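You operate a simulated robot arm through the tools that you are given. There is no shell and no other tool. Be economical: measure what you need, move in short steps, check, and stop when the job is done.

You are at the controls of a simulated robot arm. One attempt, no reset.

TASK
Glue the cream cabin block on the teal boat's deck.
Fine: one dab, teal arm parked, let it set, then free the vice.

Only the result counts: the job must be done as asked and must still hold three seconds after the hand-in. Knocking over, shifting, dropping, spilling or breaking anything else fails it.

THE ROBOT
A 7-joint arm with a two-finger parallel gripper, fixed in place. Base frame: the origin is at the foot of the arm, x ahead of it, y to its left, z up; the work surface is at about z = 0.005. Readings come in m, rad, newtons and seconds.
With the tool pointing down near the work surface it reaches from about 0.24 to 0.62 m from the base axis. Its first joint turns from -1.152 to 1.152 rad. Payload 2.6 kg.
Tool frame: the origin (TCP) lies between the finger pads and is the grasp point; the fingertips stand 0.03 m ahead of it; z points along the fingers, y is the line along which they close. Largest opening 0.094 m; finger width 0.028, thickness 0.01; the body of the gripper, 0.05 by 0.096 m, starts 0.055 m behind the TCP.
Orientation is that of the tool frame in the base frame, as a unit quaternion [w, x, y, z]. With the fingers straight down and closing along the base's y, the tool's x points along the base's -x, its y along +y and its z along -z.

THE INTERFACE
- The arm moves only by the tool nudge_tool. Its argument "motion" is text: rows parted by semicolons, each of 6 numbers parted by spaces: the shift along the tool's x, y, z in m, then the turn, a rotation vector about the tool's x, y, z in rad. In form: dx dy dz wx wy wz; .... A call has 1 to 10 rows; each row shifts and turns the commanded pose from where the row before left it, along the tool's axes as they then stand. "fingers" is the closure, from 0 (fully open) to 1 (shut), set as the call begins (left out, the last holds). Rows are played at 5 a second. More than 0.05 m and 0.15 rad between two rows, or a gripper value outside its range, and nothing of the call is played. A pose out of reach is approached as far as the arm can. The call stops where the force on the tool passes 70 N (or 10 N more than at its start, if that is more) or the arm is blocked; 0.2 s more then pass. The fingers move at their own pace (about 0.072 m/s each) and stop on an object; they squeeze with about 29 N. The grip force told is the motor's: it shows also when the fingers shut on nothing. Time passes only in rows, and 0.2 s behind the last, so rows that do not move let the fingers close. The reply holds the time, the measured pose of the TCP, the force on the tool along the base axes, the opening and the grip force, in the units named above and with some noise.
- Cameras (640 x 400 px; columns grow to the right, rows downward): "scene" is fixed at [0.0305, 0.4358, 0.5497]; the picture's right is [-0.79, -0.62, 0.00], its down [-0.43, 0.55, -0.72] and it looks along [0.44, -0.57, -0.69] (base axes); focal length 260 px, centre (320, 200). "wrist" rides on the gripper at [-0.037, 0, -0.058] in the tool frame; the picture's right is [0.00, -1.00, 0.00], its down [0.97, 0.00, -0.24] and it looks along [0.24, 0.00, 0.97] (tool axes); focal length 218 px, centre (320, 200). There is no depth. A picture from a camera that has moved, and an enlarged one, comes with that camera's place and axes in the base frame and with its lens.
- capture(camera): a new picture of that camera. No time passes.
- inspect(camera, box): a new picture of the part [left, top, right, bottom] of that camera's present view, enlarged. No time passes.
- finish_job(): hands the job in; it is judged then, once.

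Work in short steps. Places have to be worked out from the pictures, the camera data and where the tool is seen: move nearer, look again, correct. Check each grasp and each placing, and mend what went wrong. You have 120 turns and 64 pictures in all, those below and enlarged ones among them. Open the gripper and draw the arm clear of the work before you hand the job in, unless the task says otherwise; then end with one line.

The tools are called by a JSON object that holds its "method" and its "body". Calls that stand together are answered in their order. nudge_tool: Moves the arm, as the interface text tells. Its arguments: {"type":"object","properties":{"motion":{"type":"string"},"fingers":{"type":"number"}},"required":["motion"]} The other tools are called the same way: capture (camera) takes a picture; inspect (camera, box) takes an enlarged picture of a part of a camera's view; finish_job () hands the job in.

At the start:

```text
t: 0.0
ee_pos: [0.2862, 0.1904, 0.3487]
ee_rot: [-0.001, 0.0, 1.0, 0.0]
contact_force: [-0.4, 0.0, -0.2]
gripper_width: 0.0939
grasp_force: 0.1
```

scene: 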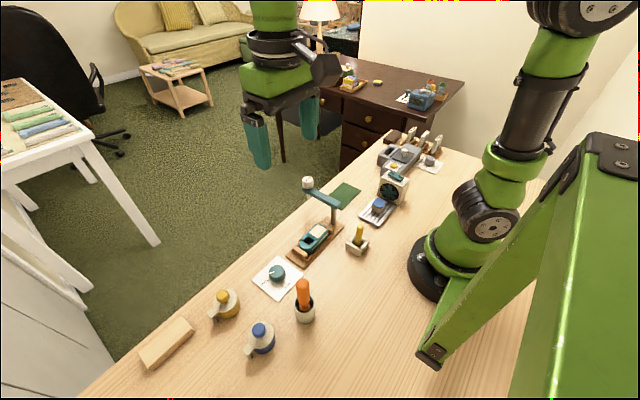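
wrist: 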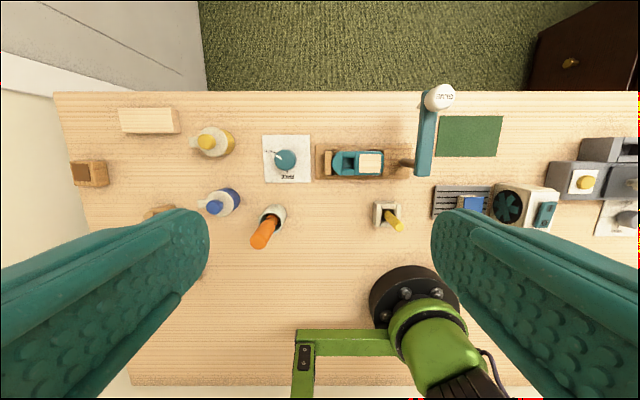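

I'll look closer at the work area first: boat, vice, teal arm, glue bottles.

{"method": "inspect", "body": {"camera": "wrist", "box": [240, 80, 480, 230]}}

{"method": "inspect", "body": {"camera": "scene", "box": [240, 160, 400, 300]}}

{"method": "inspect", "body": {"camera": "scene", "box": [130, 240, 330, 380]}}

{"method": "inspect", "body": {"camera": "scene", "box": [350, 110, 470, 230]}}

{"method": "inspect", "body": {"camera": "wrist", "box": [50, 80, 300, 240]}}

```text
2.67 times, centred on (360, 155) of wrist
camera zoom: at [0.3231, 0.1905, 0.4064], right [0.0, -1.0, 0.0], down [-0.97, 0.0, 0.24], along [-0.24, 0.0, -0.97], focal length 582 px, centre (213, 320)
```

zoom: 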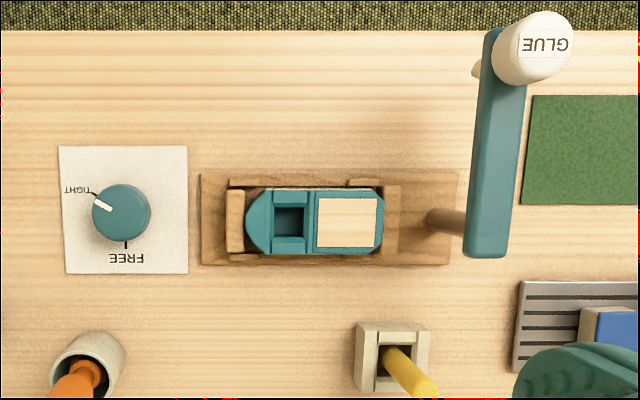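

```text
2.86 times, centred on (320, 230) of scene
camera zoom: at [0.0305, 0.4358, 0.5497], right [-0.79, -0.62, 0.0], down [-0.43, 0.55, -0.72], along [0.44, -0.57, -0.69], focal length 743 px, centre (320, 114)
```

zoom: 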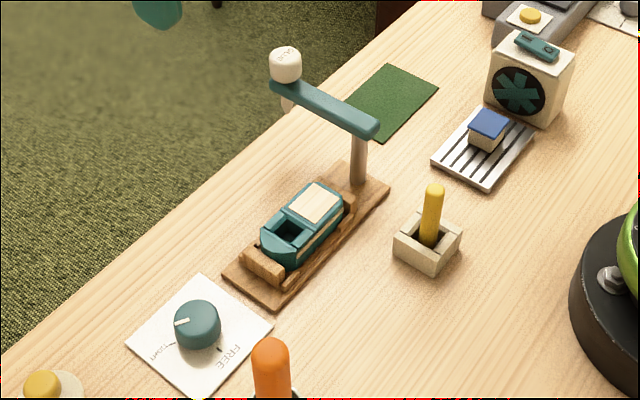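

```text
2.86 times, centred on (230, 310) of scene
camera zoom: at [0.0305, 0.4358, 0.5497], right [-0.79, -0.62, 0.0], down [-0.43, 0.55, -0.72], along [0.44, -0.57, -0.69], focal length 743 px, centre (577, -114)
```

zoom: 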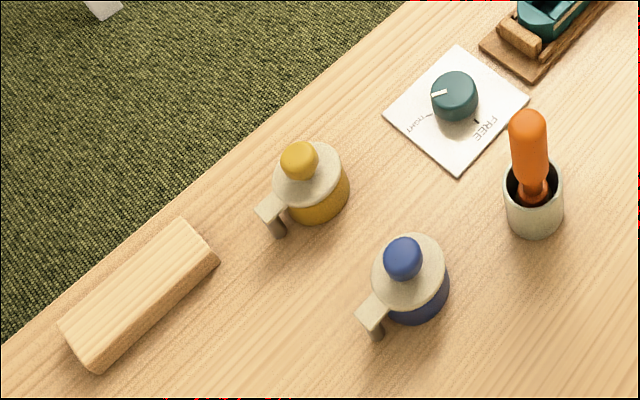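

```text
3.33 times, centred on (410, 170) of scene
camera zoom: at [0.0305, 0.4358, 0.5497], right [-0.79, -0.62, 0.0], down [-0.43, 0.55, -0.72], along [0.44, -0.57, -0.69], focal length 867 px, centre (20, 300)
```

zoom: 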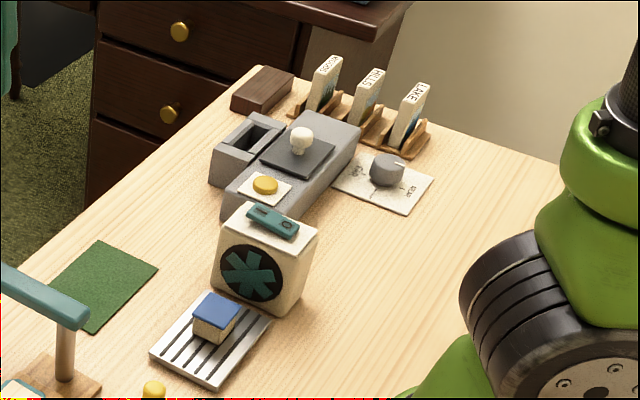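

```text
2.50 times, centred on (175, 160) of wrist
camera zoom: at [0.3231, 0.1905, 0.4064], right [0.0, -1.0, 0.0], down [-0.97, 0.0, 0.24], along [-0.24, 0.0, -0.97], focal length 546 px, centre (682, 300)
```

zoom: 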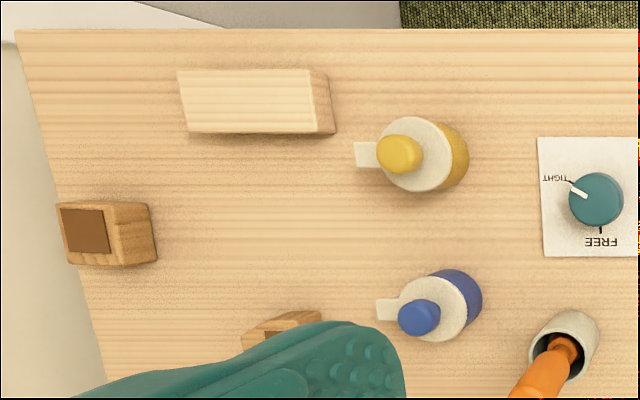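

The boat is at about (0.30, 0.12), glue arm pivot (0.293, 0.05), knob (0.30, 0.25). Candidate cabin sits on the rack by the fan. I move over, staying high, to look closer.

{"method": "nudge_tool", "body": {"motion": "0 -0.04 0 0 0 0;0 -0.04 0.01 0 0 0;0 -0.04 0.02 0 0 0;0 -0.03 0.02 0 0 0;0 0 0.02 0 0 0;0 0 0 0 0 0"}}

{"method": "capture", "body": {"camera": "wrist"}}

```text
t: 1.4
ee_pos: [0.288, 0.0365, 0.2763]
ee_rot: [0.001, 0.0, 1.0, 0.0]
contact_force: [-0.1, 0.0, -0.2]
gripper_width: 0.0938
grasp_force: 0.0
```

```text
56 pictures are left
camera wrist: at [0.3241, 0.0378, 0.3337], right [0.0, -1.0, 0.0], down [-0.97, 0.0, 0.24], along [-0.24, 0.0, -0.97], focal length 218 px, centre (320, 200)
```

wrist: 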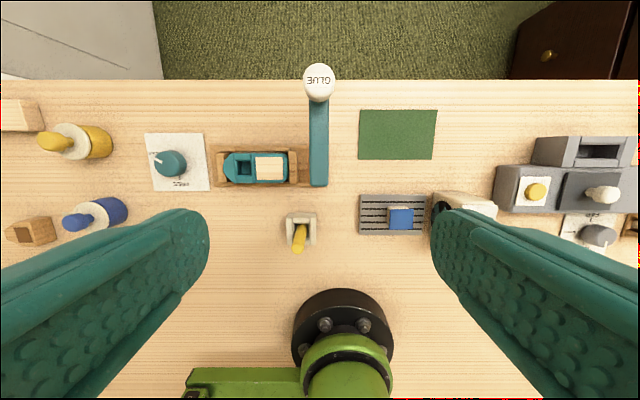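

{"method": "inspect", "body": {"camera": "wrist", "box": [200, 60, 350, 200]}}

{"method": "inspect", "body": {"camera": "wrist", "box": [340, 150, 470, 250]}}

```text
2.86 times, centred on (275, 130) of wrist
camera zoom: at [0.3241, 0.0378, 0.3337], right [0.0, -1.0, 0.0], down [-0.97, 0.0, 0.24], along [-0.24, 0.0, -0.97], focal length 624 px, centre (449, 400)
```

zoom: 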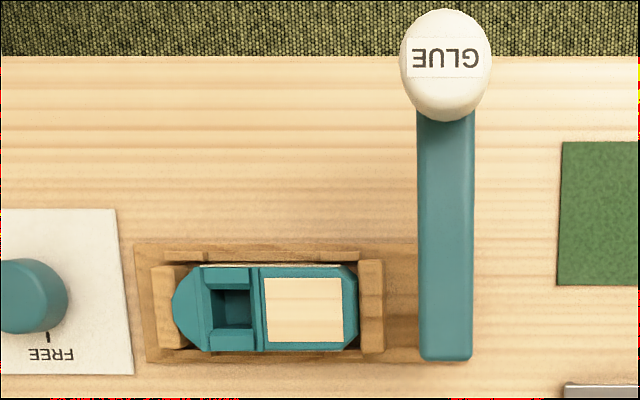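

```text
4.00 times, centred on (405, 200) of wrist
camera zoom: at [0.3241, 0.0378, 0.3337], right [0.0, -1.0, 0.0], down [-0.97, 0.0, 0.24], along [-0.24, 0.0, -0.97], focal length 873 px, centre (-20, 200)
```

zoom: 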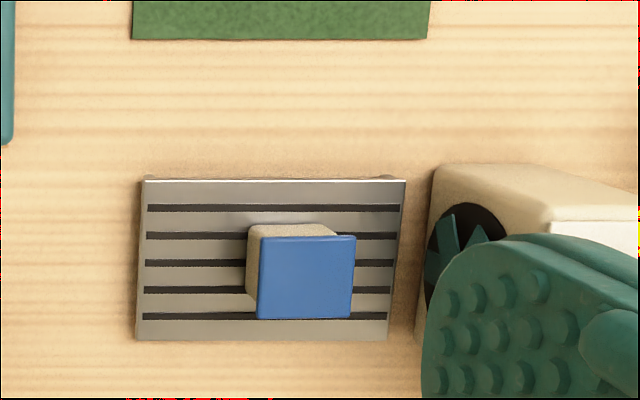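

The blue-roofed cream block on the rack fits the cream patch on the deck. Let me zoom more on the glue arm and block and the rest from the fixed camera.

{"method": "inspect", "body": {"camera": "scene", "box": [280, 165, 350, 270]}}

{"method": "inspect", "body": {"camera": "scene", "box": [355, 165, 415, 225]}}

```text
3.81 times, centred on (315, 218) of scene
camera zoom: at [0.0305, 0.4358, 0.5497], right [-0.79, -0.62, 0.0], down [-0.43, 0.55, -0.72], along [0.44, -0.57, -0.69], focal length 991 px, centre (339, 133)
```

zoom: 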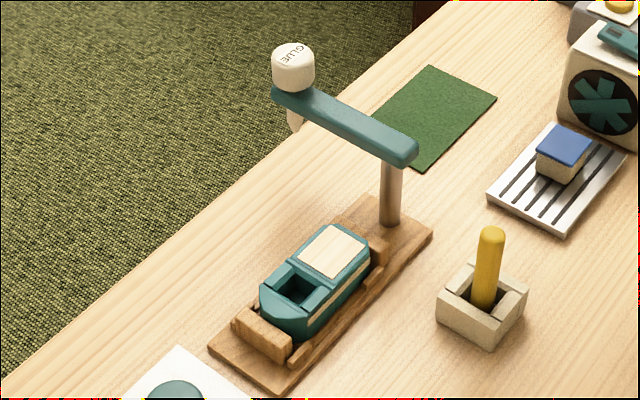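

```text
6.67 times, centred on (385, 195) of scene
camera zoom: at [0.0305, 0.4358, 0.5497], right [-0.79, -0.62, 0.0], down [-0.43, 0.55, -0.72], along [0.44, -0.57, -0.69], focal length 1734 px, centre (-113, 233)
```

zoom: 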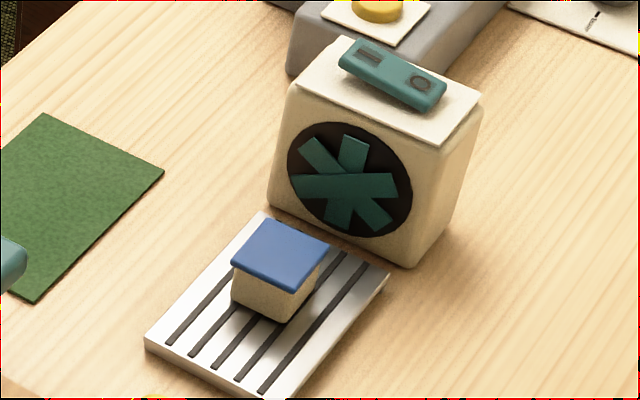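

Zoom tightly on the glue bottle and boat for mechanism details.

{"method": "inspect", "body": {"camera": "scene", "box": [296, 172, 346, 202]}}

{"method": "inspect", "body": {"camera": "scene", "box": [250, 220, 345, 300]}}

```text
12.80 times, centred on (321, 187) of scene
camera zoom: at [0.0305, 0.4358, 0.5497], right [-0.79, -0.62, 0.0], down [-0.43, 0.55, -0.72], along [0.44, -0.57, -0.69], focal length 3328 px, centre (307, 366)
```

zoom: 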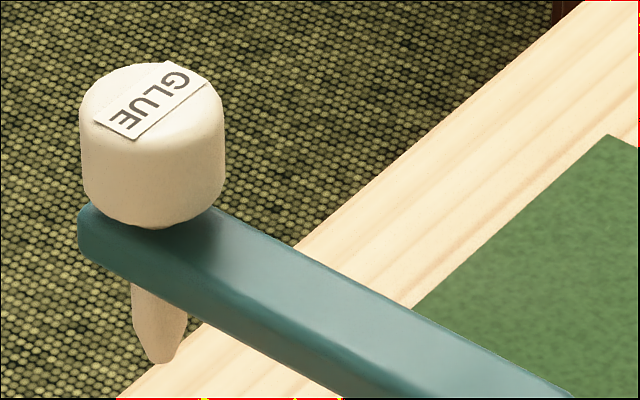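

```text
5.00 times, centred on (298, 260) of scene
camera zoom: at [0.0305, 0.4358, 0.5497], right [-0.79, -0.62, 0.0], down [-0.43, 0.55, -0.72], along [0.44, -0.57, -0.69], focal length 1300 px, centre (432, -100)
```

zoom: 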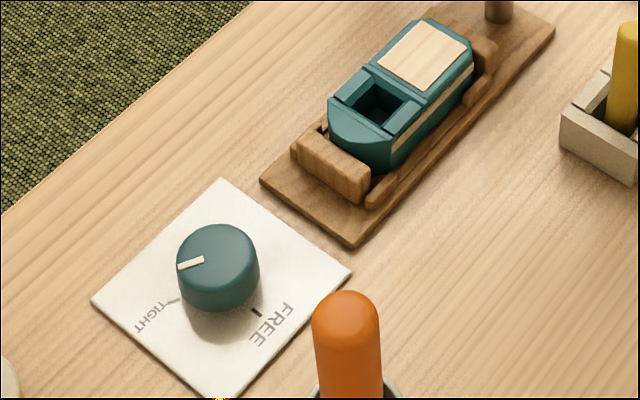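

The cap is a spring-loaded plunger over the arm's tip. I'll hover over mid-arm (0.335, 0.039) to refine before straddling it.

{"method": "nudge_tool", "body": {"motion": "-0.025 0.001 0.02 0 0 0;-0.022 0.001 0.03 0 0 0;0 0 0.03 0 0 0;0 0 0 0 0 0", "fingers": 0.3}}

{"method": "capture", "body": {"camera": "wrist"}}

{"method": "capture", "body": {"camera": "scene"}}

```text
t: 2.4
ee_pos: [0.3335, 0.0426, 0.1981]
ee_rot: [0.001, 0.001, 1.0, -0.001]
contact_force: [-0.1, 0.2, -0.2]
gripper_width: 0.0657
grasp_force: 0.2
```

```text
49 pictures are left
camera wrist: at [0.3686, 0.0431, 0.256], right [0.0, -1.0, 0.0], down [-0.97, 0.0, 0.24], along [-0.24, 0.0, -0.97], focal length 218 px, centre (320, 200)
```

wrist: 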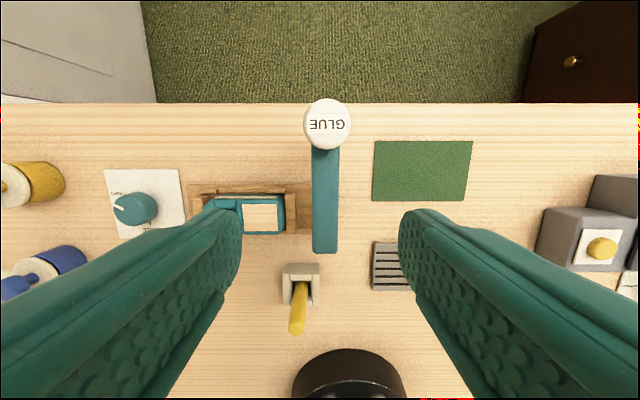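

```text
48 pictures are left
```

scene: 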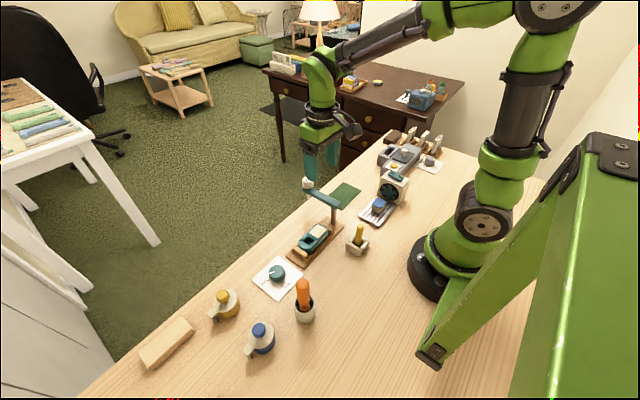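

Arm centreline y≈0.039, pivot ≈(0.288, 0.040), nozzle radius ≈0.088. I descend to straddle the arm with tips staying above the boat, then narrow the fingers loosely.

{"method": "nudge_tool", "body": {"motion": "0 -0.002 0.025 0 0 0;0 -0.001 0.025 0 0 0;0 0 0.025 0 0 0;0 0 0.025 0 0 0;0 0 0 0 0 0"}}

{"method": "nudge_tool", "body": {"motion": "0 0 0 0 0 0;0 0 0 0 0 0", "fingers": 0.62}}

{"method": "capture", "body": {"camera": "wrist"}}

{"method": "inspect", "body": {"camera": "scene", "box": [270, 130, 370, 260]}}

```text
t: 3.6
ee_pos: [0.3319, 0.0351, 0.0971]
ee_rot: [0.001, 0.0, 1.0, 0.0]
contact_force: [0.1, 0.5, 0.0]
gripper_width: 0.0658
grasp_force: 0.1
```

```text
t: 4.2
ee_pos: [0.3327, 0.0355, 0.0964]
ee_rot: [0.0, 0.0, 1.0, 0.0]
contact_force: [0.1, 0.1, -0.8]
gripper_width: 0.0358
grasp_force: 0.1
```

```text
47 pictures are left
camera wrist: at [0.369, 0.0368, 0.1547], right [0.0, -1.0, 0.0], down [-0.97, 0.0, 0.24], along [-0.24, 0.0, -0.97], focal length 218 px, centre (320, 200)
```

wrist: 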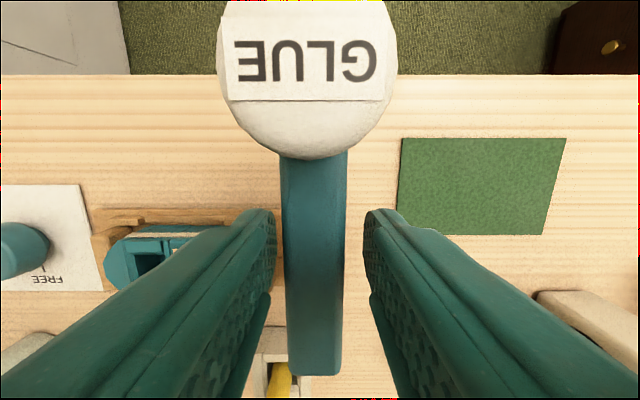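

```text
3.08 times, centred on (320, 195) of scene
camera zoom: at [0.0305, 0.4358, 0.5497], right [-0.79, -0.62, 0.0], down [-0.43, 0.55, -0.72], along [0.44, -0.57, -0.69], focal length 800 px, centre (320, 215)
```

zoom: 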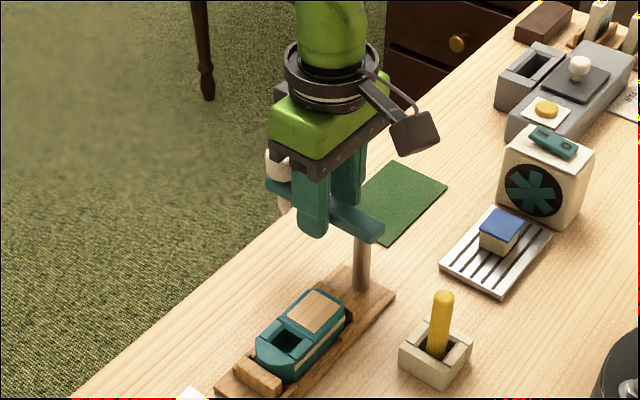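

Straddling cleanly. I tighten the slack slightly and swing through the first half of the arc around the pivot.

{"method": "nudge_tool", "body": {"motion": "0 0.002 0 0 0 0;0.0004 0.0059 0 0 0 -0.131;0.0004 0.0059 0 0 0 -0.131;0.0004 0.0059 0 0 0 -0.131;0.0004 0.0059 0 0 0 -0.131;0 0 0 0 0 0", "fingers": 0.7}}

{"method": "capture", "body": {"camera": "wrist"}}

```text
t: 5.6
ee_pos: [0.3273, 0.0644, 0.0969]
ee_rot: [0.0, -0.259, 0.966, 0.0]
contact_force: [0.3, 1.1, -1.4]
gripper_width: 0.0283
grasp_force: 0.0
```

```text
45 pictures are left
camera wrist: at [0.3598, 0.0833, 0.1562], right [0.5, -0.86, 0.0], down [-0.84, -0.49, 0.24], along [-0.21, -0.12, -0.97], focal length 218 px, centre (320, 200)
```

wrist: 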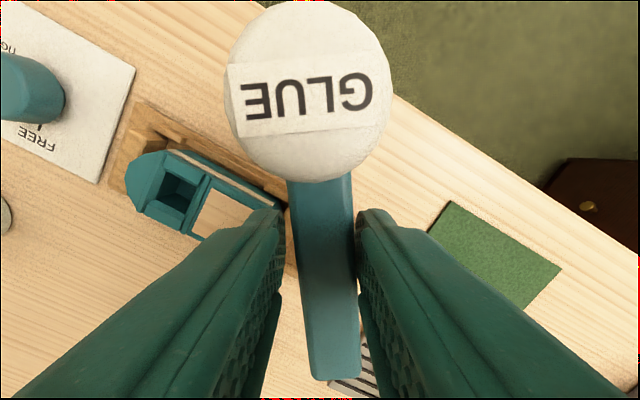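

Arm follows well. Continue the swing.

{"method": "nudge_tool", "body": {"motion": "0.0004 0.0059 0 0 0 -0.131;0.0004 0.0059 0 0 0 -0.131;0.0004 0.0059 0 0 0 -0.131;0.0004 0.0059 0 0 0 -0.131;0.0004 0.0059 0 0 0 -0.131;0.0004 0.0059 0 0 0 -0.131;0 0 0 0 0 0"}}

{"method": "capture", "body": {"camera": "wrist"}}

{"method": "inspect", "body": {"camera": "scene", "box": [260, 170, 360, 280]}}

```text
t: 7.2
ee_pos: [0.3001, 0.0839, 0.0997]
ee_rot: [0.0, -0.61, 0.793, 0.0]
contact_force: [0.0, 0.2, -0.6]
gripper_width: 0.0283
grasp_force: 0.3
```

```text
44 pictures are left
camera wrist: at [0.3089, 0.1212, 0.1569], right [0.97, -0.26, 0.0], down [-0.25, -0.94, 0.24], along [-0.06, -0.23, -0.97], focal length 218 px, centre (320, 200)
```

wrist: 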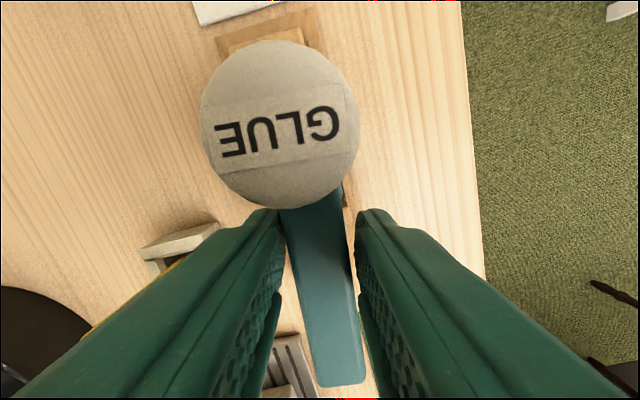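

```text
3.64 times, centred on (310, 225) of scene
camera zoom: at [0.0305, 0.4358, 0.5497], right [-0.79, -0.62, 0.0], down [-0.43, 0.55, -0.72], along [0.44, -0.57, -0.69], focal length 946 px, centre (356, 109)
```

zoom: 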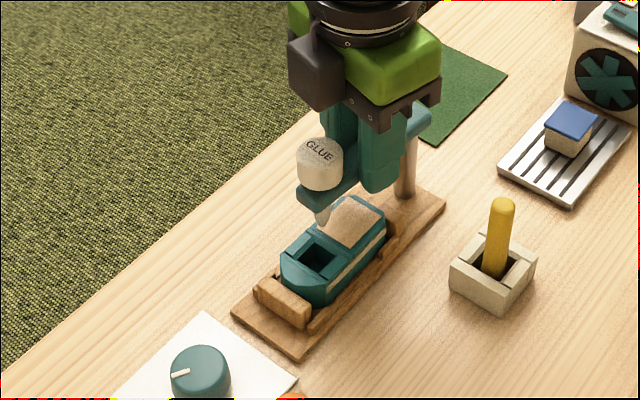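

Arm is at roughly 84° already, leading the gripper. I finish the last ~15° of gripper rotation gently.

{"method": "nudge_tool", "body": {"motion": "0.0004 0.004 0 0 0 -0.131;0.0004 0.003 0 0 0 -0.131;0 0 0 0 0 0;0 0 0 0 0 0"}}

{"method": "capture", "body": {"camera": "wrist"}}

{"method": "inspect", "body": {"camera": "scene", "box": [270, 190, 350, 270]}}

```text
t: 8.2
ee_pos: [0.294, 0.0852, 0.0975]
ee_rot: [0.0, 0.709, -0.706, 0.0]
contact_force: [-0.7, -0.5, 0.3]
gripper_width: 0.0284
grasp_force: 0.0
```

```text
42 pictures are left
camera wrist: at [0.2925, 0.1227, 0.1562], right [1.0, 0.0, 0.0], down [0.0, -0.97, 0.24], along [0.0, -0.24, -0.97], focal length 218 px, centre (320, 200)
```

wrist: 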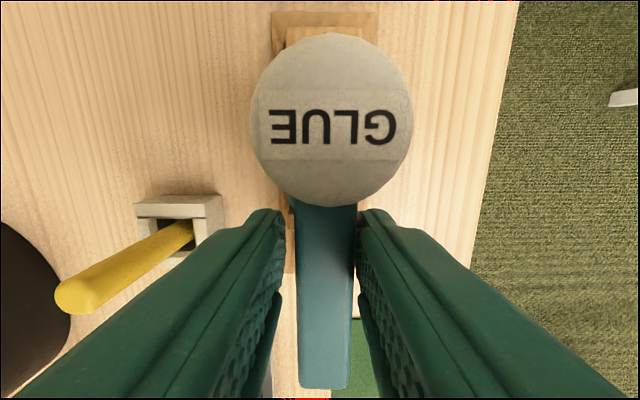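

```text
5.00 times, centred on (310, 230) of scene
camera zoom: at [0.0305, 0.4358, 0.5497], right [-0.79, -0.62, 0.0], down [-0.43, 0.55, -0.72], along [0.44, -0.57, -0.69], focal length 1300 px, centre (370, 50)
```

zoom: 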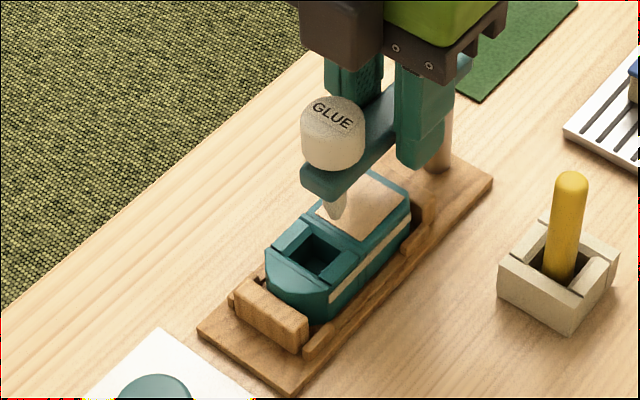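

Nozzle appears near the bow-side edge of the cream patch; I need a better look before pressing. I open, rise, then tilt to view it from the +y side.

{"method": "nudge_tool", "body": {"motion": "0 0 0 0 0 0;0 0 -0.02 0 0 0;0 0 -0.04 0 0 0;0 0 -0.04 0 0 0;-0.03 0 -0.02 0 0 0;-0.04 0 0 0 0 0;-0.04 0 0 0 0 0;0 0 0 0 0 0", "fingers": 0.3}}

{"method": "nudge_tool", "body": {"motion": "0 0 0 0 0.131 0;0 0 0 0 0.131 0;0 0 0 0 0.131 0;0 0 0 0 0.131 0;0 0 0 0 0.131 0;0 0 0 0 0 0"}}

{"method": "capture", "body": {"camera": "wrist"}}

```text
t: 10.0
ee_pos: [0.294, 0.1968, 0.2186]
ee_rot: [0.0, 0.708, -0.706, 0.0]
contact_force: [-1.1, -0.1, 0.0]
gripper_width: 0.0656
grasp_force: 0.1
```

```text
t: 11.4
ee_pos: [0.293, 0.1954, 0.2194]
ee_rot: [0.229, 0.67, -0.668, 0.228]
contact_force: [-0.3, 0.8, 0.4]
gripper_width: 0.0656
grasp_force: 0.0
```

```text
40 pictures are left
camera wrist: at [0.2925, 0.2608, 0.2422], right [1.0, 0.0, 0.0], down [0.0, -0.62, 0.78], along [0.0, -0.78, -0.62], focal length 218 px, centre (320, 200)
```

wrist: 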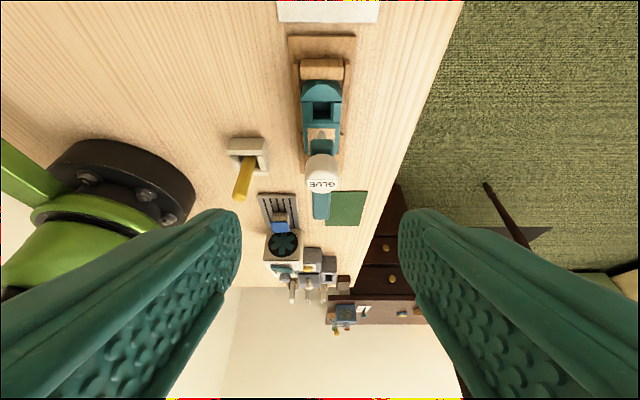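

Good angle; lower 6 cm and zoom.

{"method": "nudge_tool", "body": {"motion": "-0.0183 0 0.0238 0 0 0;-0.0183 0 0.0238 0 0 0;0 0 0 0 0.1 0;0 0 0 0 0 0"}}

{"method": "inspect", "body": {"camera": "wrist", "box": [270, 30, 380, 220]}}

```text
t: 12.4
ee_pos: [0.2951, 0.1933, 0.1597]
ee_rot: [0.262, 0.657, -0.657, 0.261]
contact_force: [-0.4, -0.3, -0.3]
gripper_width: 0.066
grasp_force: 0.0
```

```text
2.11 times, centred on (325, 125) of wrist
camera zoom: at [0.2937, 0.2616, 0.1759], right [1.0, 0.0, 0.0], down [0.0, -0.54, 0.84], along [0.0, -0.84, -0.54], focal length 460 px, centre (310, 358)
```

zoom: 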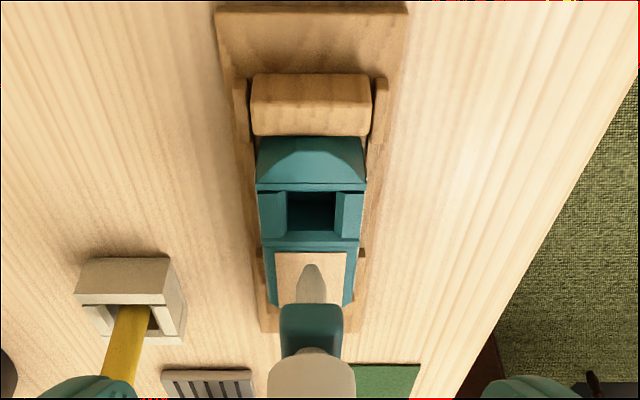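

I want a finer look at tip versus patch to work out the gap.

{"method": "inspect", "body": {"camera": "scene", "box": [290, 205, 335, 250]}}

{"method": "inspect", "body": {"camera": "wrist", "box": [290, 85, 350, 185]}}

```text
8.89 times, centred on (312, 228) of scene
camera zoom: at [0.0305, 0.4358, 0.5497], right [-0.79, -0.62, 0.0], down [-0.43, 0.55, -0.72], along [0.44, -0.57, -0.69], focal length 2311 px, centre (387, -44)
```

zoom: 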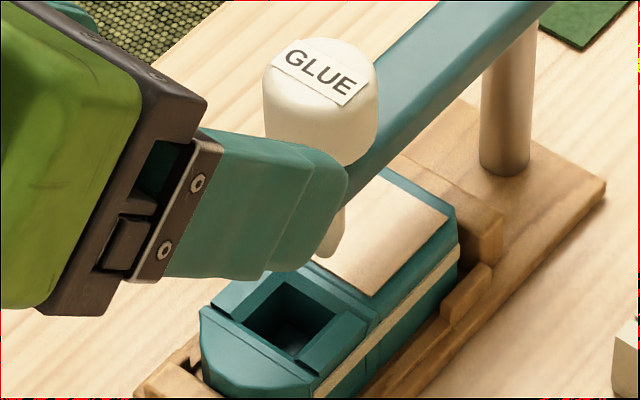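

```text
4.00 times, centred on (320, 135) of wrist
camera zoom: at [0.2937, 0.2616, 0.1759], right [1.0, 0.0, 0.0], down [0.0, -0.54, 0.84], along [0.0, -0.84, -0.54], focal length 873 px, centre (320, 460)
```

zoom: 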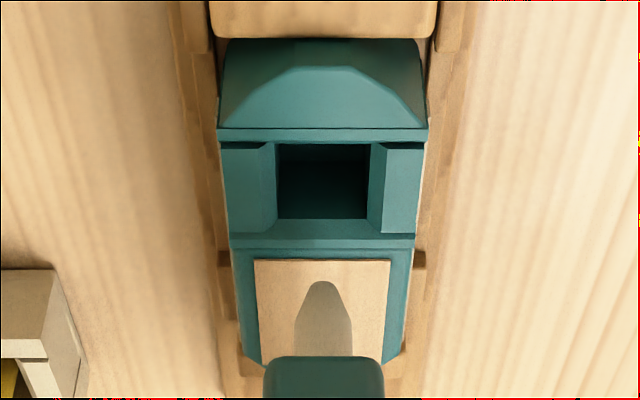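

Estimates put the drop point close to the patch edge, sensitive to the nozzle height. I'll take a lower, nearly horizontal view to settle it.

{"method": "nudge_tool", "body": {"motion": "0 0 0 0 0.14 0;0 0 0 0 0.14 0;-0.026 0 0.015 0 0 0;-0.022 0 0.012 0 0 0;0 0 0 0 0 0"}}

{"method": "capture", "body": {"camera": "wrist"}}

```text
t: 13.6
ee_pos: [0.2903, 0.196, 0.102]
ee_rot: [0.349, 0.615, -0.613, 0.351]
contact_force: [-0.4, -0.3, 0.7]
gripper_width: 0.0658
grasp_force: 0.0
```

```text
36 pictures are left
camera wrist: at [0.29, 0.2661, 0.0993], right [1.0, 0.0, 0.0], down [0.0, -0.29, 0.96], along [0.0, -0.96, -0.29], focal length 218 px, centre (320, 200)
```

wrist: 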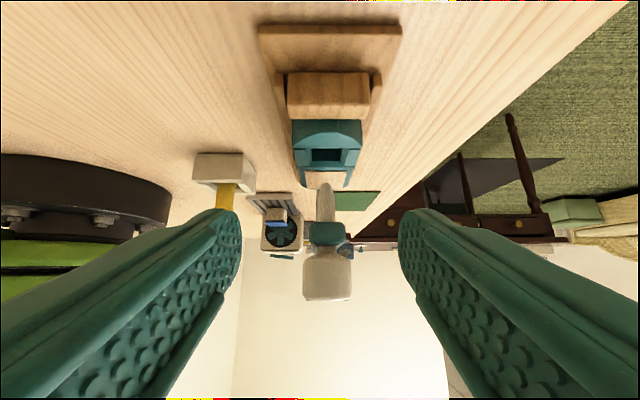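

{"method": "inspect", "body": {"camera": "wrist", "box": [280, 110, 370, 220]}}

```text
3.64 times, centred on (325, 165) of wrist
camera zoom: at [0.29, 0.2661, 0.0993], right [1.0, 0.0, 0.0], down [0.0, -0.29, 0.96], along [0.0, -0.96, -0.29], focal length 794 px, centre (302, 327)
```

zoom: 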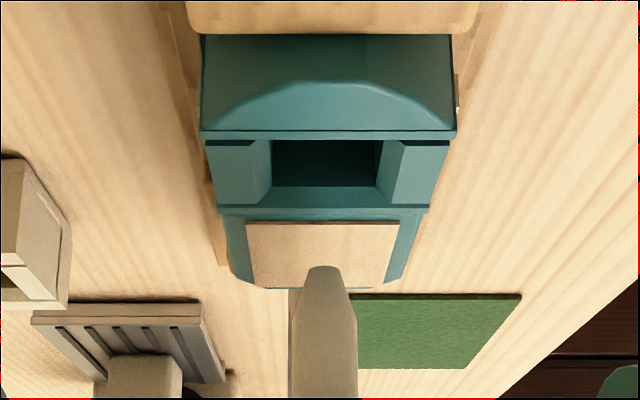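

All views agree: the nozzle sits over the boat centreline at about the bow-side edge of the pad; the arm radius is fixed, so that is where its dab goes. I rise and return the tool to vertical to press the cap with closed fingers.

{"method": "nudge_tool", "body": {"motion": "0.034 0 -0.0205 0 0 0;0.034 0 -0.0205 0 0 0;0.034 0 -0.0205 0 0 0;0 0 0 0 -0.129 0;0 0 0 0 -0.129 0;0 0 0 0 -0.129 0;0 0 0 0 -0.129 0;0 0 0 0 -0.129 0;0 0 0 0 -0.129 0;0 0 0 0 -0.129 0"}}

{"method": "nudge_tool", "body": {"motion": "0 0 0 0 -0.129 0;0.035 0 0 0 0 0;0.025 0 0 0 0 0;0 0 0 0 0 0;0 0 0 0 0 0", "fingers": 1}}

{"method": "inspect", "body": {"camera": "scene", "box": [260, 120, 370, 260]}}

{"method": "capture", "body": {"camera": "wrist"}}

```text
t: 15.8
ee_pos: [0.294, 0.1978, 0.2232]
ee_rot: [0.046, 0.706, -0.705, 0.046]
contact_force: [0.8, -0.6, 0.6]
gripper_width: 0.0657
grasp_force: 0.1
```

```text
t: 17.0
ee_pos: [0.2922, 0.1364, 0.2237]
ee_rot: [0.002, 0.708, -0.706, 0.003]
contact_force: [-0.1, 0.3, -0.3]
gripper_width: 0.0
grasp_force: 29.0
```

```text
2.86 times, centred on (315, 190) of scene
camera zoom: at [0.0305, 0.4358, 0.5497], right [-0.79, -0.62, 0.0], down [-0.43, 0.55, -0.72], along [0.44, -0.57, -0.69], focal length 743 px, centre (334, 229)
```

zoom: 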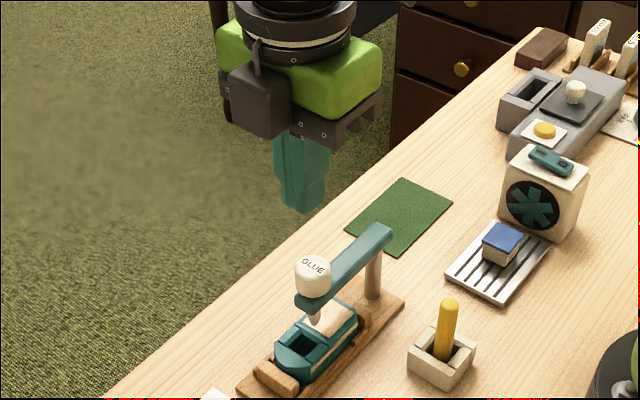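

```text
33 pictures are left
camera wrist: at [0.2914, 0.1746, 0.2814], right [1.0, 0.0, 0.0], down [0.0, -0.97, 0.24], along [0.0, -0.24, -0.97], focal length 218 px, centre (320, 200)
```

wrist: 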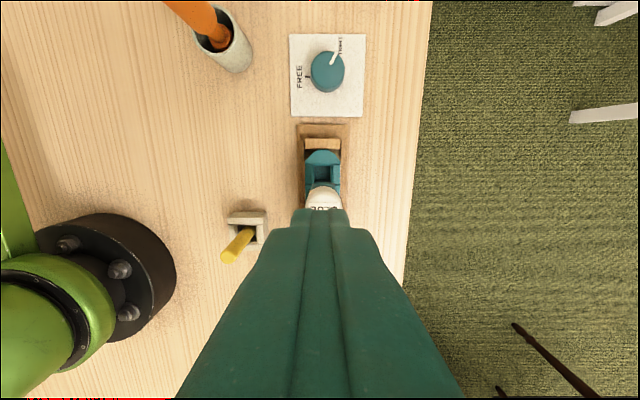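

Fingers closed, cap at ≈(0.294, 0.126). I centre above it and lower to just above contact.

{"method": "nudge_tool", "body": {"motion": "0.009 -0.002 0.02 0 0 0;0 0 0.02 0 0 0;0 0 0.016 0 0 0;0 0 0 0 0 0"}}

{"method": "inspect", "body": {"camera": "scene", "box": [280, 170, 350, 260]}}

{"method": "capture", "body": {"camera": "wrist"}}

```text
t: 18.0
ee_pos: [0.295, 0.1263, 0.1672]
ee_rot: [0.002, 0.707, -0.707, 0.002]
contact_force: [0.7, -0.3, 0.6]
gripper_width: 0.0003
grasp_force: 29.1
```

```text
4.44 times, centred on (315, 215) of scene
camera zoom: at [0.0305, 0.4358, 0.5497], right [-0.79, -0.62, 0.0], down [-0.43, 0.55, -0.72], along [0.44, -0.57, -0.69], focal length 1156 px, centre (342, 133)
```

zoom: 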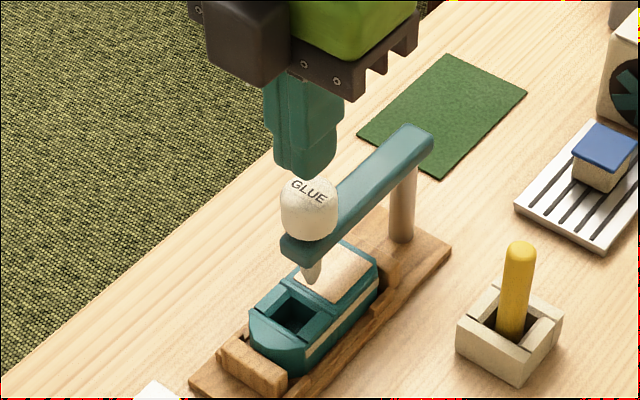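

```text
31 pictures are left
camera wrist: at [0.2949, 0.1641, 0.2255], right [1.0, 0.0, 0.0], down [0.0, -0.97, 0.24], along [0.0, -0.24, -0.97], focal length 218 px, centre (320, 200)
```

wrist: 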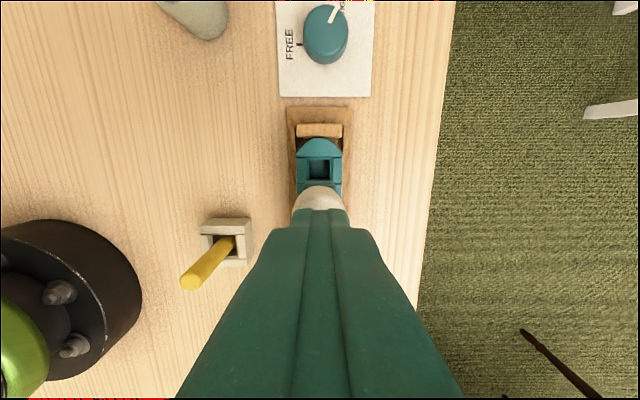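

Fingertips are centred above the cap. Press down slowly.

{"method": "nudge_tool", "body": {"motion": "0 0 0.004 0 0 0;0 0 0.003 0 0 0;0 0 0.003 0 0 0;0 0 0.002 0 0 0;0 0 0.002 0 0 0"}}

{"method": "inspect", "body": {"camera": "scene", "box": [285, 180, 335, 250]}}

```text
t: 19.2
ee_pos: [0.2953, 0.1274, 0.1523]
ee_rot: [0.001, 0.708, -0.706, 0.001]
contact_force: [-0.7, -0.2, 0.1]
gripper_width: 0.0003
grasp_force: 29.5
```

```text
5.71 times, centred on (310, 215) of scene
camera zoom: at [0.0305, 0.4358, 0.5497], right [-0.79, -0.62, 0.0], down [-0.43, 0.55, -0.72], along [0.44, -0.57, -0.69], focal length 1486 px, centre (377, 114)
```

zoom: 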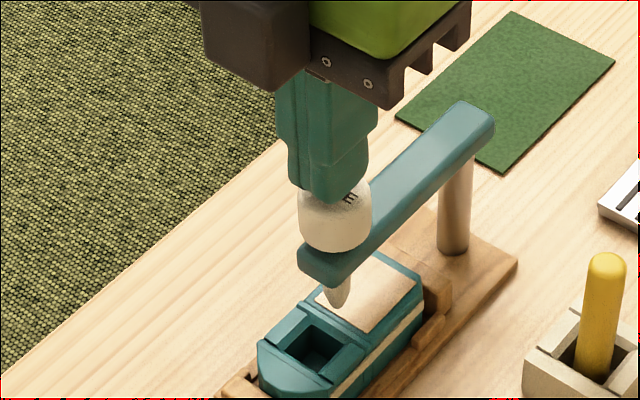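

No contact yet; the cap is slightly lower than estimated. Continue in small steps.

{"method": "nudge_tool", "body": {"motion": "0 0 0.002 0 0 0;0 0 0.002 0 0 0;0 0 0 0 0 0"}}

{"method": "nudge_tool", "body": {"motion": "0 0 0.002 0 0 0;0 0 0.002 0 0 0;0 0 0 0 0 0"}}

{"method": "inspect", "body": {"camera": "scene", "box": [285, 180, 335, 250]}}

```text
t: 20.0
ee_pos: [0.2943, 0.128, 0.1488]
ee_rot: [-0.002, -0.707, 0.707, 0.0]
contact_force: [0.2, 1.1, 0.0]
gripper_width: 0.0
grasp_force: 28.9
```

```text
t: 20.8
ee_pos: [0.2972, 0.1267, 0.1437]
ee_rot: [0.001, 0.708, -0.706, 0.001]
contact_force: [-0.5, 0.9, 1.3]
gripper_width: 0.0
grasp_force: 28.9
```

```text
5.71 times, centred on (310, 215) of scene
camera zoom: at [0.0305, 0.4358, 0.5497], right [-0.79, -0.62, 0.0], down [-0.43, 0.55, -0.72], along [0.44, -0.57, -0.69], focal length 1486 px, centre (377, 114)
```

zoom: 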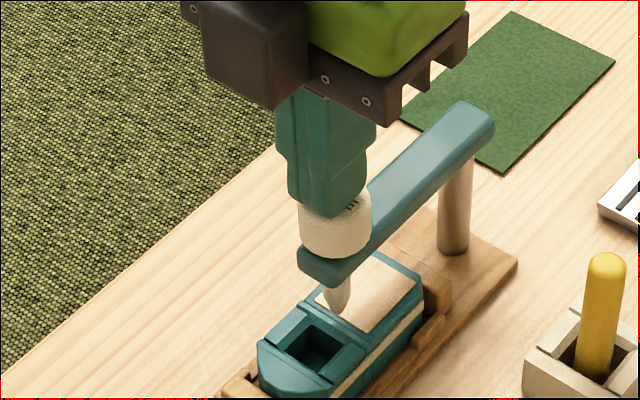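

The cap is moving down with a soft spring. Continue to bottom out.

{"method": "nudge_tool", "body": {"motion": "0 0 0.002 0 0 0;0 0 0.002 0 0 0;0 0 0 0 0 0"}}

{"method": "inspect", "body": {"camera": "scene", "box": [285, 180, 335, 250]}}

```text
t: 21.6
ee_pos: [0.2953, 0.1277, 0.1395]
ee_rot: [0.001, 0.708, -0.707, 0.002]
contact_force: [1.6, -0.5, 1.6]
gripper_width: 0.0
grasp_force: 28.9
```

```text
5.71 times, centred on (310, 215) of scene
camera zoom: at [0.0305, 0.4358, 0.5497], right [-0.79, -0.62, 0.0], down [-0.43, 0.55, -0.72], along [0.44, -0.57, -0.69], focal length 1486 px, centre (377, 114)
```

zoom: 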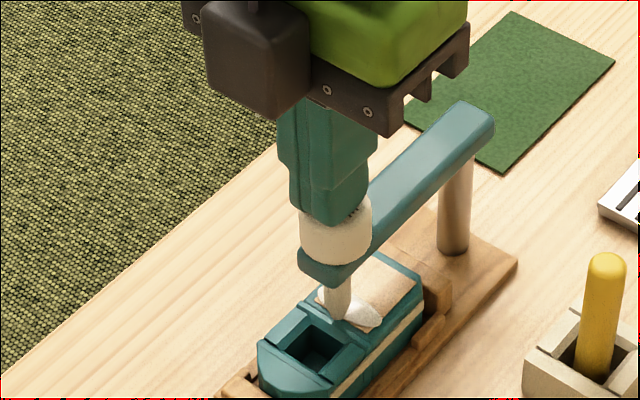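

A dab has appeared on the front of the pad. I lift straight up now so there's only the one dab.

{"method": "nudge_tool", "body": {"motion": "0 0 -0.02 0 0 0;0 0 -0.03 0 0 0;0 0 -0.03 0 0 0;0.03 0 0 0 0 0;0 0 0 0 0 0"}}

{"method": "inspect", "body": {"camera": "scene", "box": [285, 190, 345, 260]}}

```text
t: 22.8
ee_pos: [0.2957, 0.1023, 0.2195]
ee_rot: [0.003, 0.708, -0.706, 0.002]
contact_force: [-0.3, 0.7, -0.3]
gripper_width: 0.0001
grasp_force: 28.9
```

```text
5.71 times, centred on (315, 225) of scene
camera zoom: at [0.0305, 0.4358, 0.5497], right [-0.79, -0.62, 0.0], down [-0.43, 0.55, -0.72], along [0.44, -0.57, -0.69], focal length 1486 px, centre (349, 57)
```

zoom: 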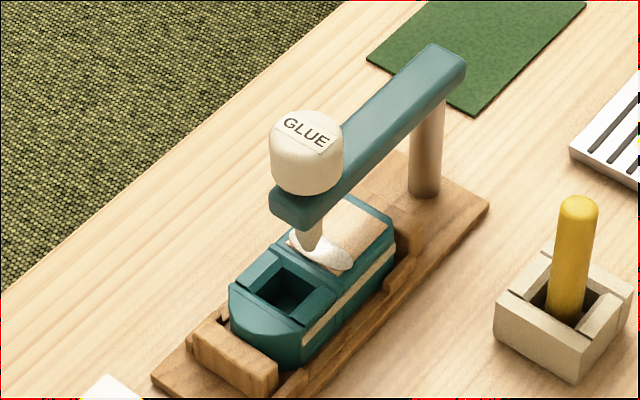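

One dab delivered. Now straddle the arm again to swing it back.

{"method": "nudge_tool", "body": {"motion": "0.009 0 0 0 0 0;0.008 0 0 0 0 0;0 0 0.03 0 0 0;0 0 0.03 0 0 0;0 0 0.03 0 0 0;0 0 0.032 0 0 0;0 0 0 0 0 0", "fingers": 0.35}}

{"method": "nudge_tool", "body": {"motion": "0 0 0 0 0 0;0 0 0 0 0 0", "fingers": 0.7}}

{"method": "capture", "body": {"camera": "wrist"}}

```text
t: 24.4
ee_pos: [0.2945, 0.0809, 0.1]
ee_rot: [0.001, 0.708, -0.707, 0.001]
contact_force: [-0.4, -0.2, 0.5]
gripper_width: 0.061
grasp_force: 0.1
```

```text
t: 25.0
ee_pos: [0.2959, 0.0787, 0.1004]
ee_rot: [0.001, 0.708, -0.707, 0.001]
contact_force: [0.0, 0.4, -0.3]
gripper_width: 0.0283
grasp_force: 0.1
```

```text
26 pictures are left
camera wrist: at [0.2944, 0.1179, 0.158], right [1.0, 0.0, 0.0], down [0.0, -0.97, 0.24], along [0.0, -0.24, -0.97], focal length 218 px, centre (320, 200)
```

wrist: 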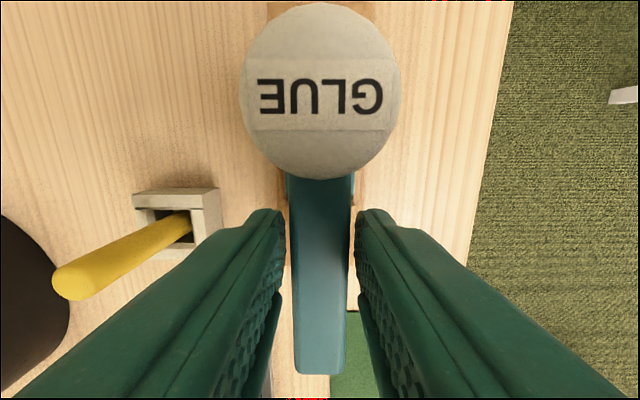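

Arm centred. Lower 4 mm and swing back in two stages.

{"method": "nudge_tool", "body": {"motion": "0 0 0.004 0 0 0;0.0003 -0.0052 0 0 0 0.131;0.0003 -0.0052 0 0 0 0.131;0.0003 -0.0052 0 0 0 0.131;0.0003 -0.0052 0 0 0 0.131;0.0003 -0.0052 0 0 0 0.131;0.0003 -0.0052 0 0 0 0.131;0 0 0 0 0 0"}}

{"method": "nudge_tool", "body": {"motion": "0.0003 -0.0052 0 0 0 0.131;0.0003 -0.0052 0 0 0 0.131;0.0003 -0.0052 0 0 0 0.131;0.0003 -0.0052 0 0 0 0.131;0.0003 -0.0052 0 0 0 0.131;0.0003 -0.0052 0 0 0 0.131;0 0 0 0 0 0;0 0 0 0 0 0"}}

{"method": "capture", "body": {"camera": "wrist"}}

```text
t: 26.8
ee_pos: [0.3243, 0.068, 0.0951]
ee_rot: [-0.001, -0.382, 0.924, -0.002]
contact_force: [-0.4, -0.1, -1.0]
gripper_width: 0.0285
grasp_force: 0.1
```

```text
t: 28.6
ee_pos: [0.3357, 0.0414, 0.0948]
ee_rot: [-0.001, 0.001, 1.0, -0.002]
contact_force: [0.5, 0.3, -0.4]
gripper_width: 0.0283
grasp_force: 0.4
```

```text
25 pictures are left
camera wrist: at [0.3721, 0.0423, 0.1531], right [0.0, -1.0, 0.0], down [-0.97, 0.0, 0.24], along [-0.24, 0.0, -0.97], focal length 218 px, centre (320, 200)
```

wrist: 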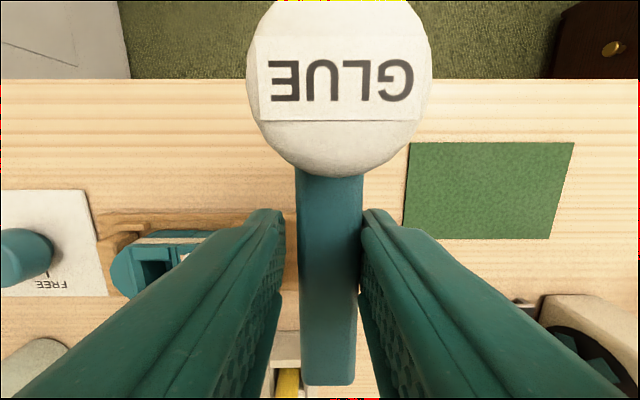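

The teal arm is back along x (parked). I open, lift clear, then rotate and move toward the block on the rack.

{"method": "nudge_tool", "body": {"motion": "0 -0.001 0 0 0 0;0 0 -0.02 0 0 0;0 0 -0.04 0 0 0;0 0 -0.045 0 0 0;0.03 -0.03 0 0 0 0;0.03 -0.03 0 0 0 0;0.03 -0.03 0 0 0 0;0 0 0 0 0 0", "fingers": 0.35}}

{"method": "nudge_tool", "body": {"motion": "0 0 0 0 0 -0.143;0 0 0 0 0 -0.143;0 0 0 0 0 -0.143;0 0 0 0 0 -0.143;0 0 0 0 0 -0.143;0 0 0 0 0 -0.143;0 0 0 0 0 -0.143;0 0 0 0 0 -0.143;0 0 0 0 0 -0.143;0 0 0 0 0 -0.143"}}

{"method": "nudge_tool", "body": {"motion": "0 0 0 0 0 -0.141;0 0 0 0 0 0"}}

{"method": "capture", "body": {"camera": "wrist"}}

{"method": "inspect", "body": {"camera": "scene", "box": [270, 160, 350, 270]}}

```text
t: 30.4
ee_pos: [0.2441, -0.0502, 0.2016]
ee_rot: [0.0, 0.0, 1.0, -0.002]
contact_force: [0.3, -0.3, -0.5]
gripper_width: 0.0611
grasp_force: 0.0
```

```text
t: 32.6
ee_pos: [0.246, -0.0503, 0.2011]
ee_rot: [-0.002, -0.656, 0.755, -0.001]
contact_force: [0.2, -0.2, 0.0]
gripper_width: 0.0611
grasp_force: 0.1
```

```text
t: 33.2
ee_pos: [0.2433, -0.0502, 0.2011]
ee_rot: [0.001, 0.708, -0.706, 0.001]
contact_force: [0.1, -0.6, -0.2]
gripper_width: 0.061
grasp_force: 0.0
```

```text
24 pictures are left
camera wrist: at [0.2437, -0.0119, 0.2583], right [1.0, 0.0, 0.0], down [0.0, -0.97, 0.24], along [0.0, -0.24, -0.97], focal length 218 px, centre (320, 200)
```

wrist: 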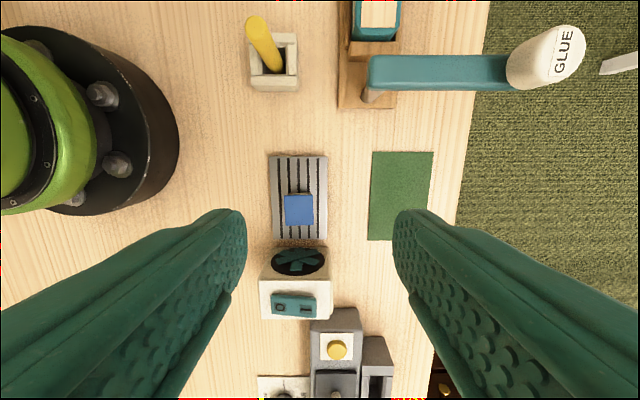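

```text
3.64 times, centred on (310, 215) of scene
camera zoom: at [0.0305, 0.4358, 0.5497], right [-0.79, -0.62, 0.0], down [-0.43, 0.55, -0.72], along [0.44, -0.57, -0.69], focal length 946 px, centre (356, 146)
```

zoom: 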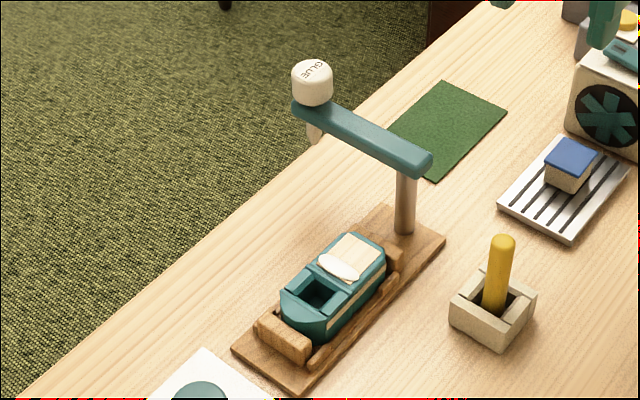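

Parked arm confirmed, dab on the pad. Block centre ≈(0.2216, -0.0777). Move above it, descend partway and check.

{"method": "nudge_tool", "body": {"motion": "0.0275 0.0217 0 0 0 0;0 0 0.04 0 0 0;0 0 0.04 0 0 0;0 0 0.02 0 0 0;0 0 0 0 0 0", "fingers": 0.4}}

{"method": "capture", "body": {"camera": "wrist"}}

{"method": "inspect", "body": {"camera": "scene", "box": [340, 130, 430, 240]}}

```text
t: 34.4
ee_pos: [0.2223, -0.0738, 0.0981]
ee_rot: [0.001, 0.707, -0.707, 0.001]
contact_force: [0.6, 0.2, -1.4]
gripper_width: 0.0564
grasp_force: 0.1
```

```text
22 pictures are left
camera wrist: at [0.2222, -0.0362, 0.1557], right [1.0, 0.0, 0.0], down [0.0, -0.97, 0.24], along [0.0, -0.24, -0.97], focal length 218 px, centre (320, 200)
```

wrist: 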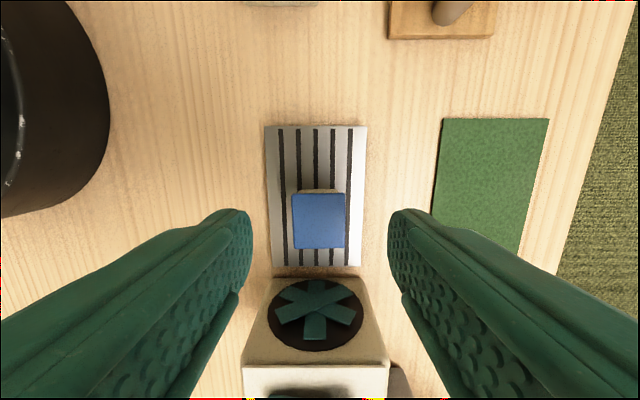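

```text
3.64 times, centred on (385, 185) of scene
camera zoom: at [0.0305, 0.4358, 0.5497], right [-0.79, -0.62, 0.0], down [-0.43, 0.55, -0.72], along [0.44, -0.57, -0.69], focal length 946 px, centre (84, 254)
```

zoom: 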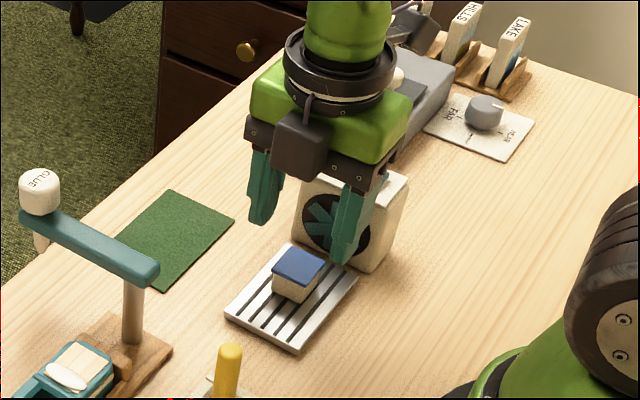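

Aligned within a few mm; correct 4.5 mm in -y and descend to grasp height (tips ~6–8 mm above the block's base), then close.

{"method": "nudge_tool", "body": {"motion": "0.0045 0 0 0 0 0;0 0 0.015 0 0 0;0 0 0.015 0 0 0;0 0 0.01 0 0 0;0 0 0.007 0 0 0;0 0 0 0 0 0"}}

{"method": "inspect", "body": {"camera": "scene", "box": [355, 160, 415, 230]}}

```text
t: 35.8
ee_pos: [0.2235, -0.0823, 0.0532]
ee_rot: [-0.001, -0.707, 0.707, -0.001]
contact_force: [-0.7, -0.1, 0.1]
gripper_width: 0.0564
grasp_force: 0.1
```

```text
5.71 times, centred on (385, 195) of scene
camera zoom: at [0.0305, 0.4358, 0.5497], right [-0.79, -0.62, 0.0], down [-0.43, 0.55, -0.72], along [0.44, -0.57, -0.69], focal length 1486 px, centre (-51, 229)
```

zoom: 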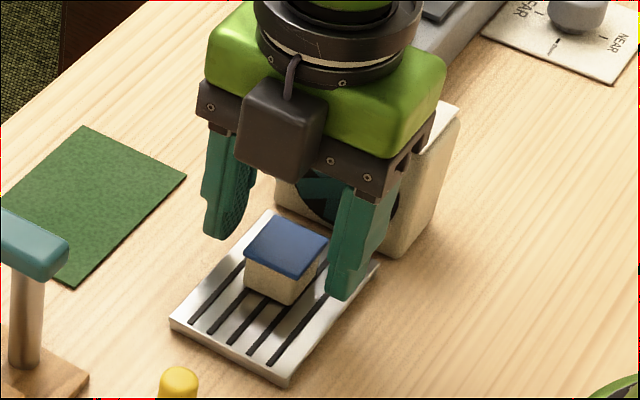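

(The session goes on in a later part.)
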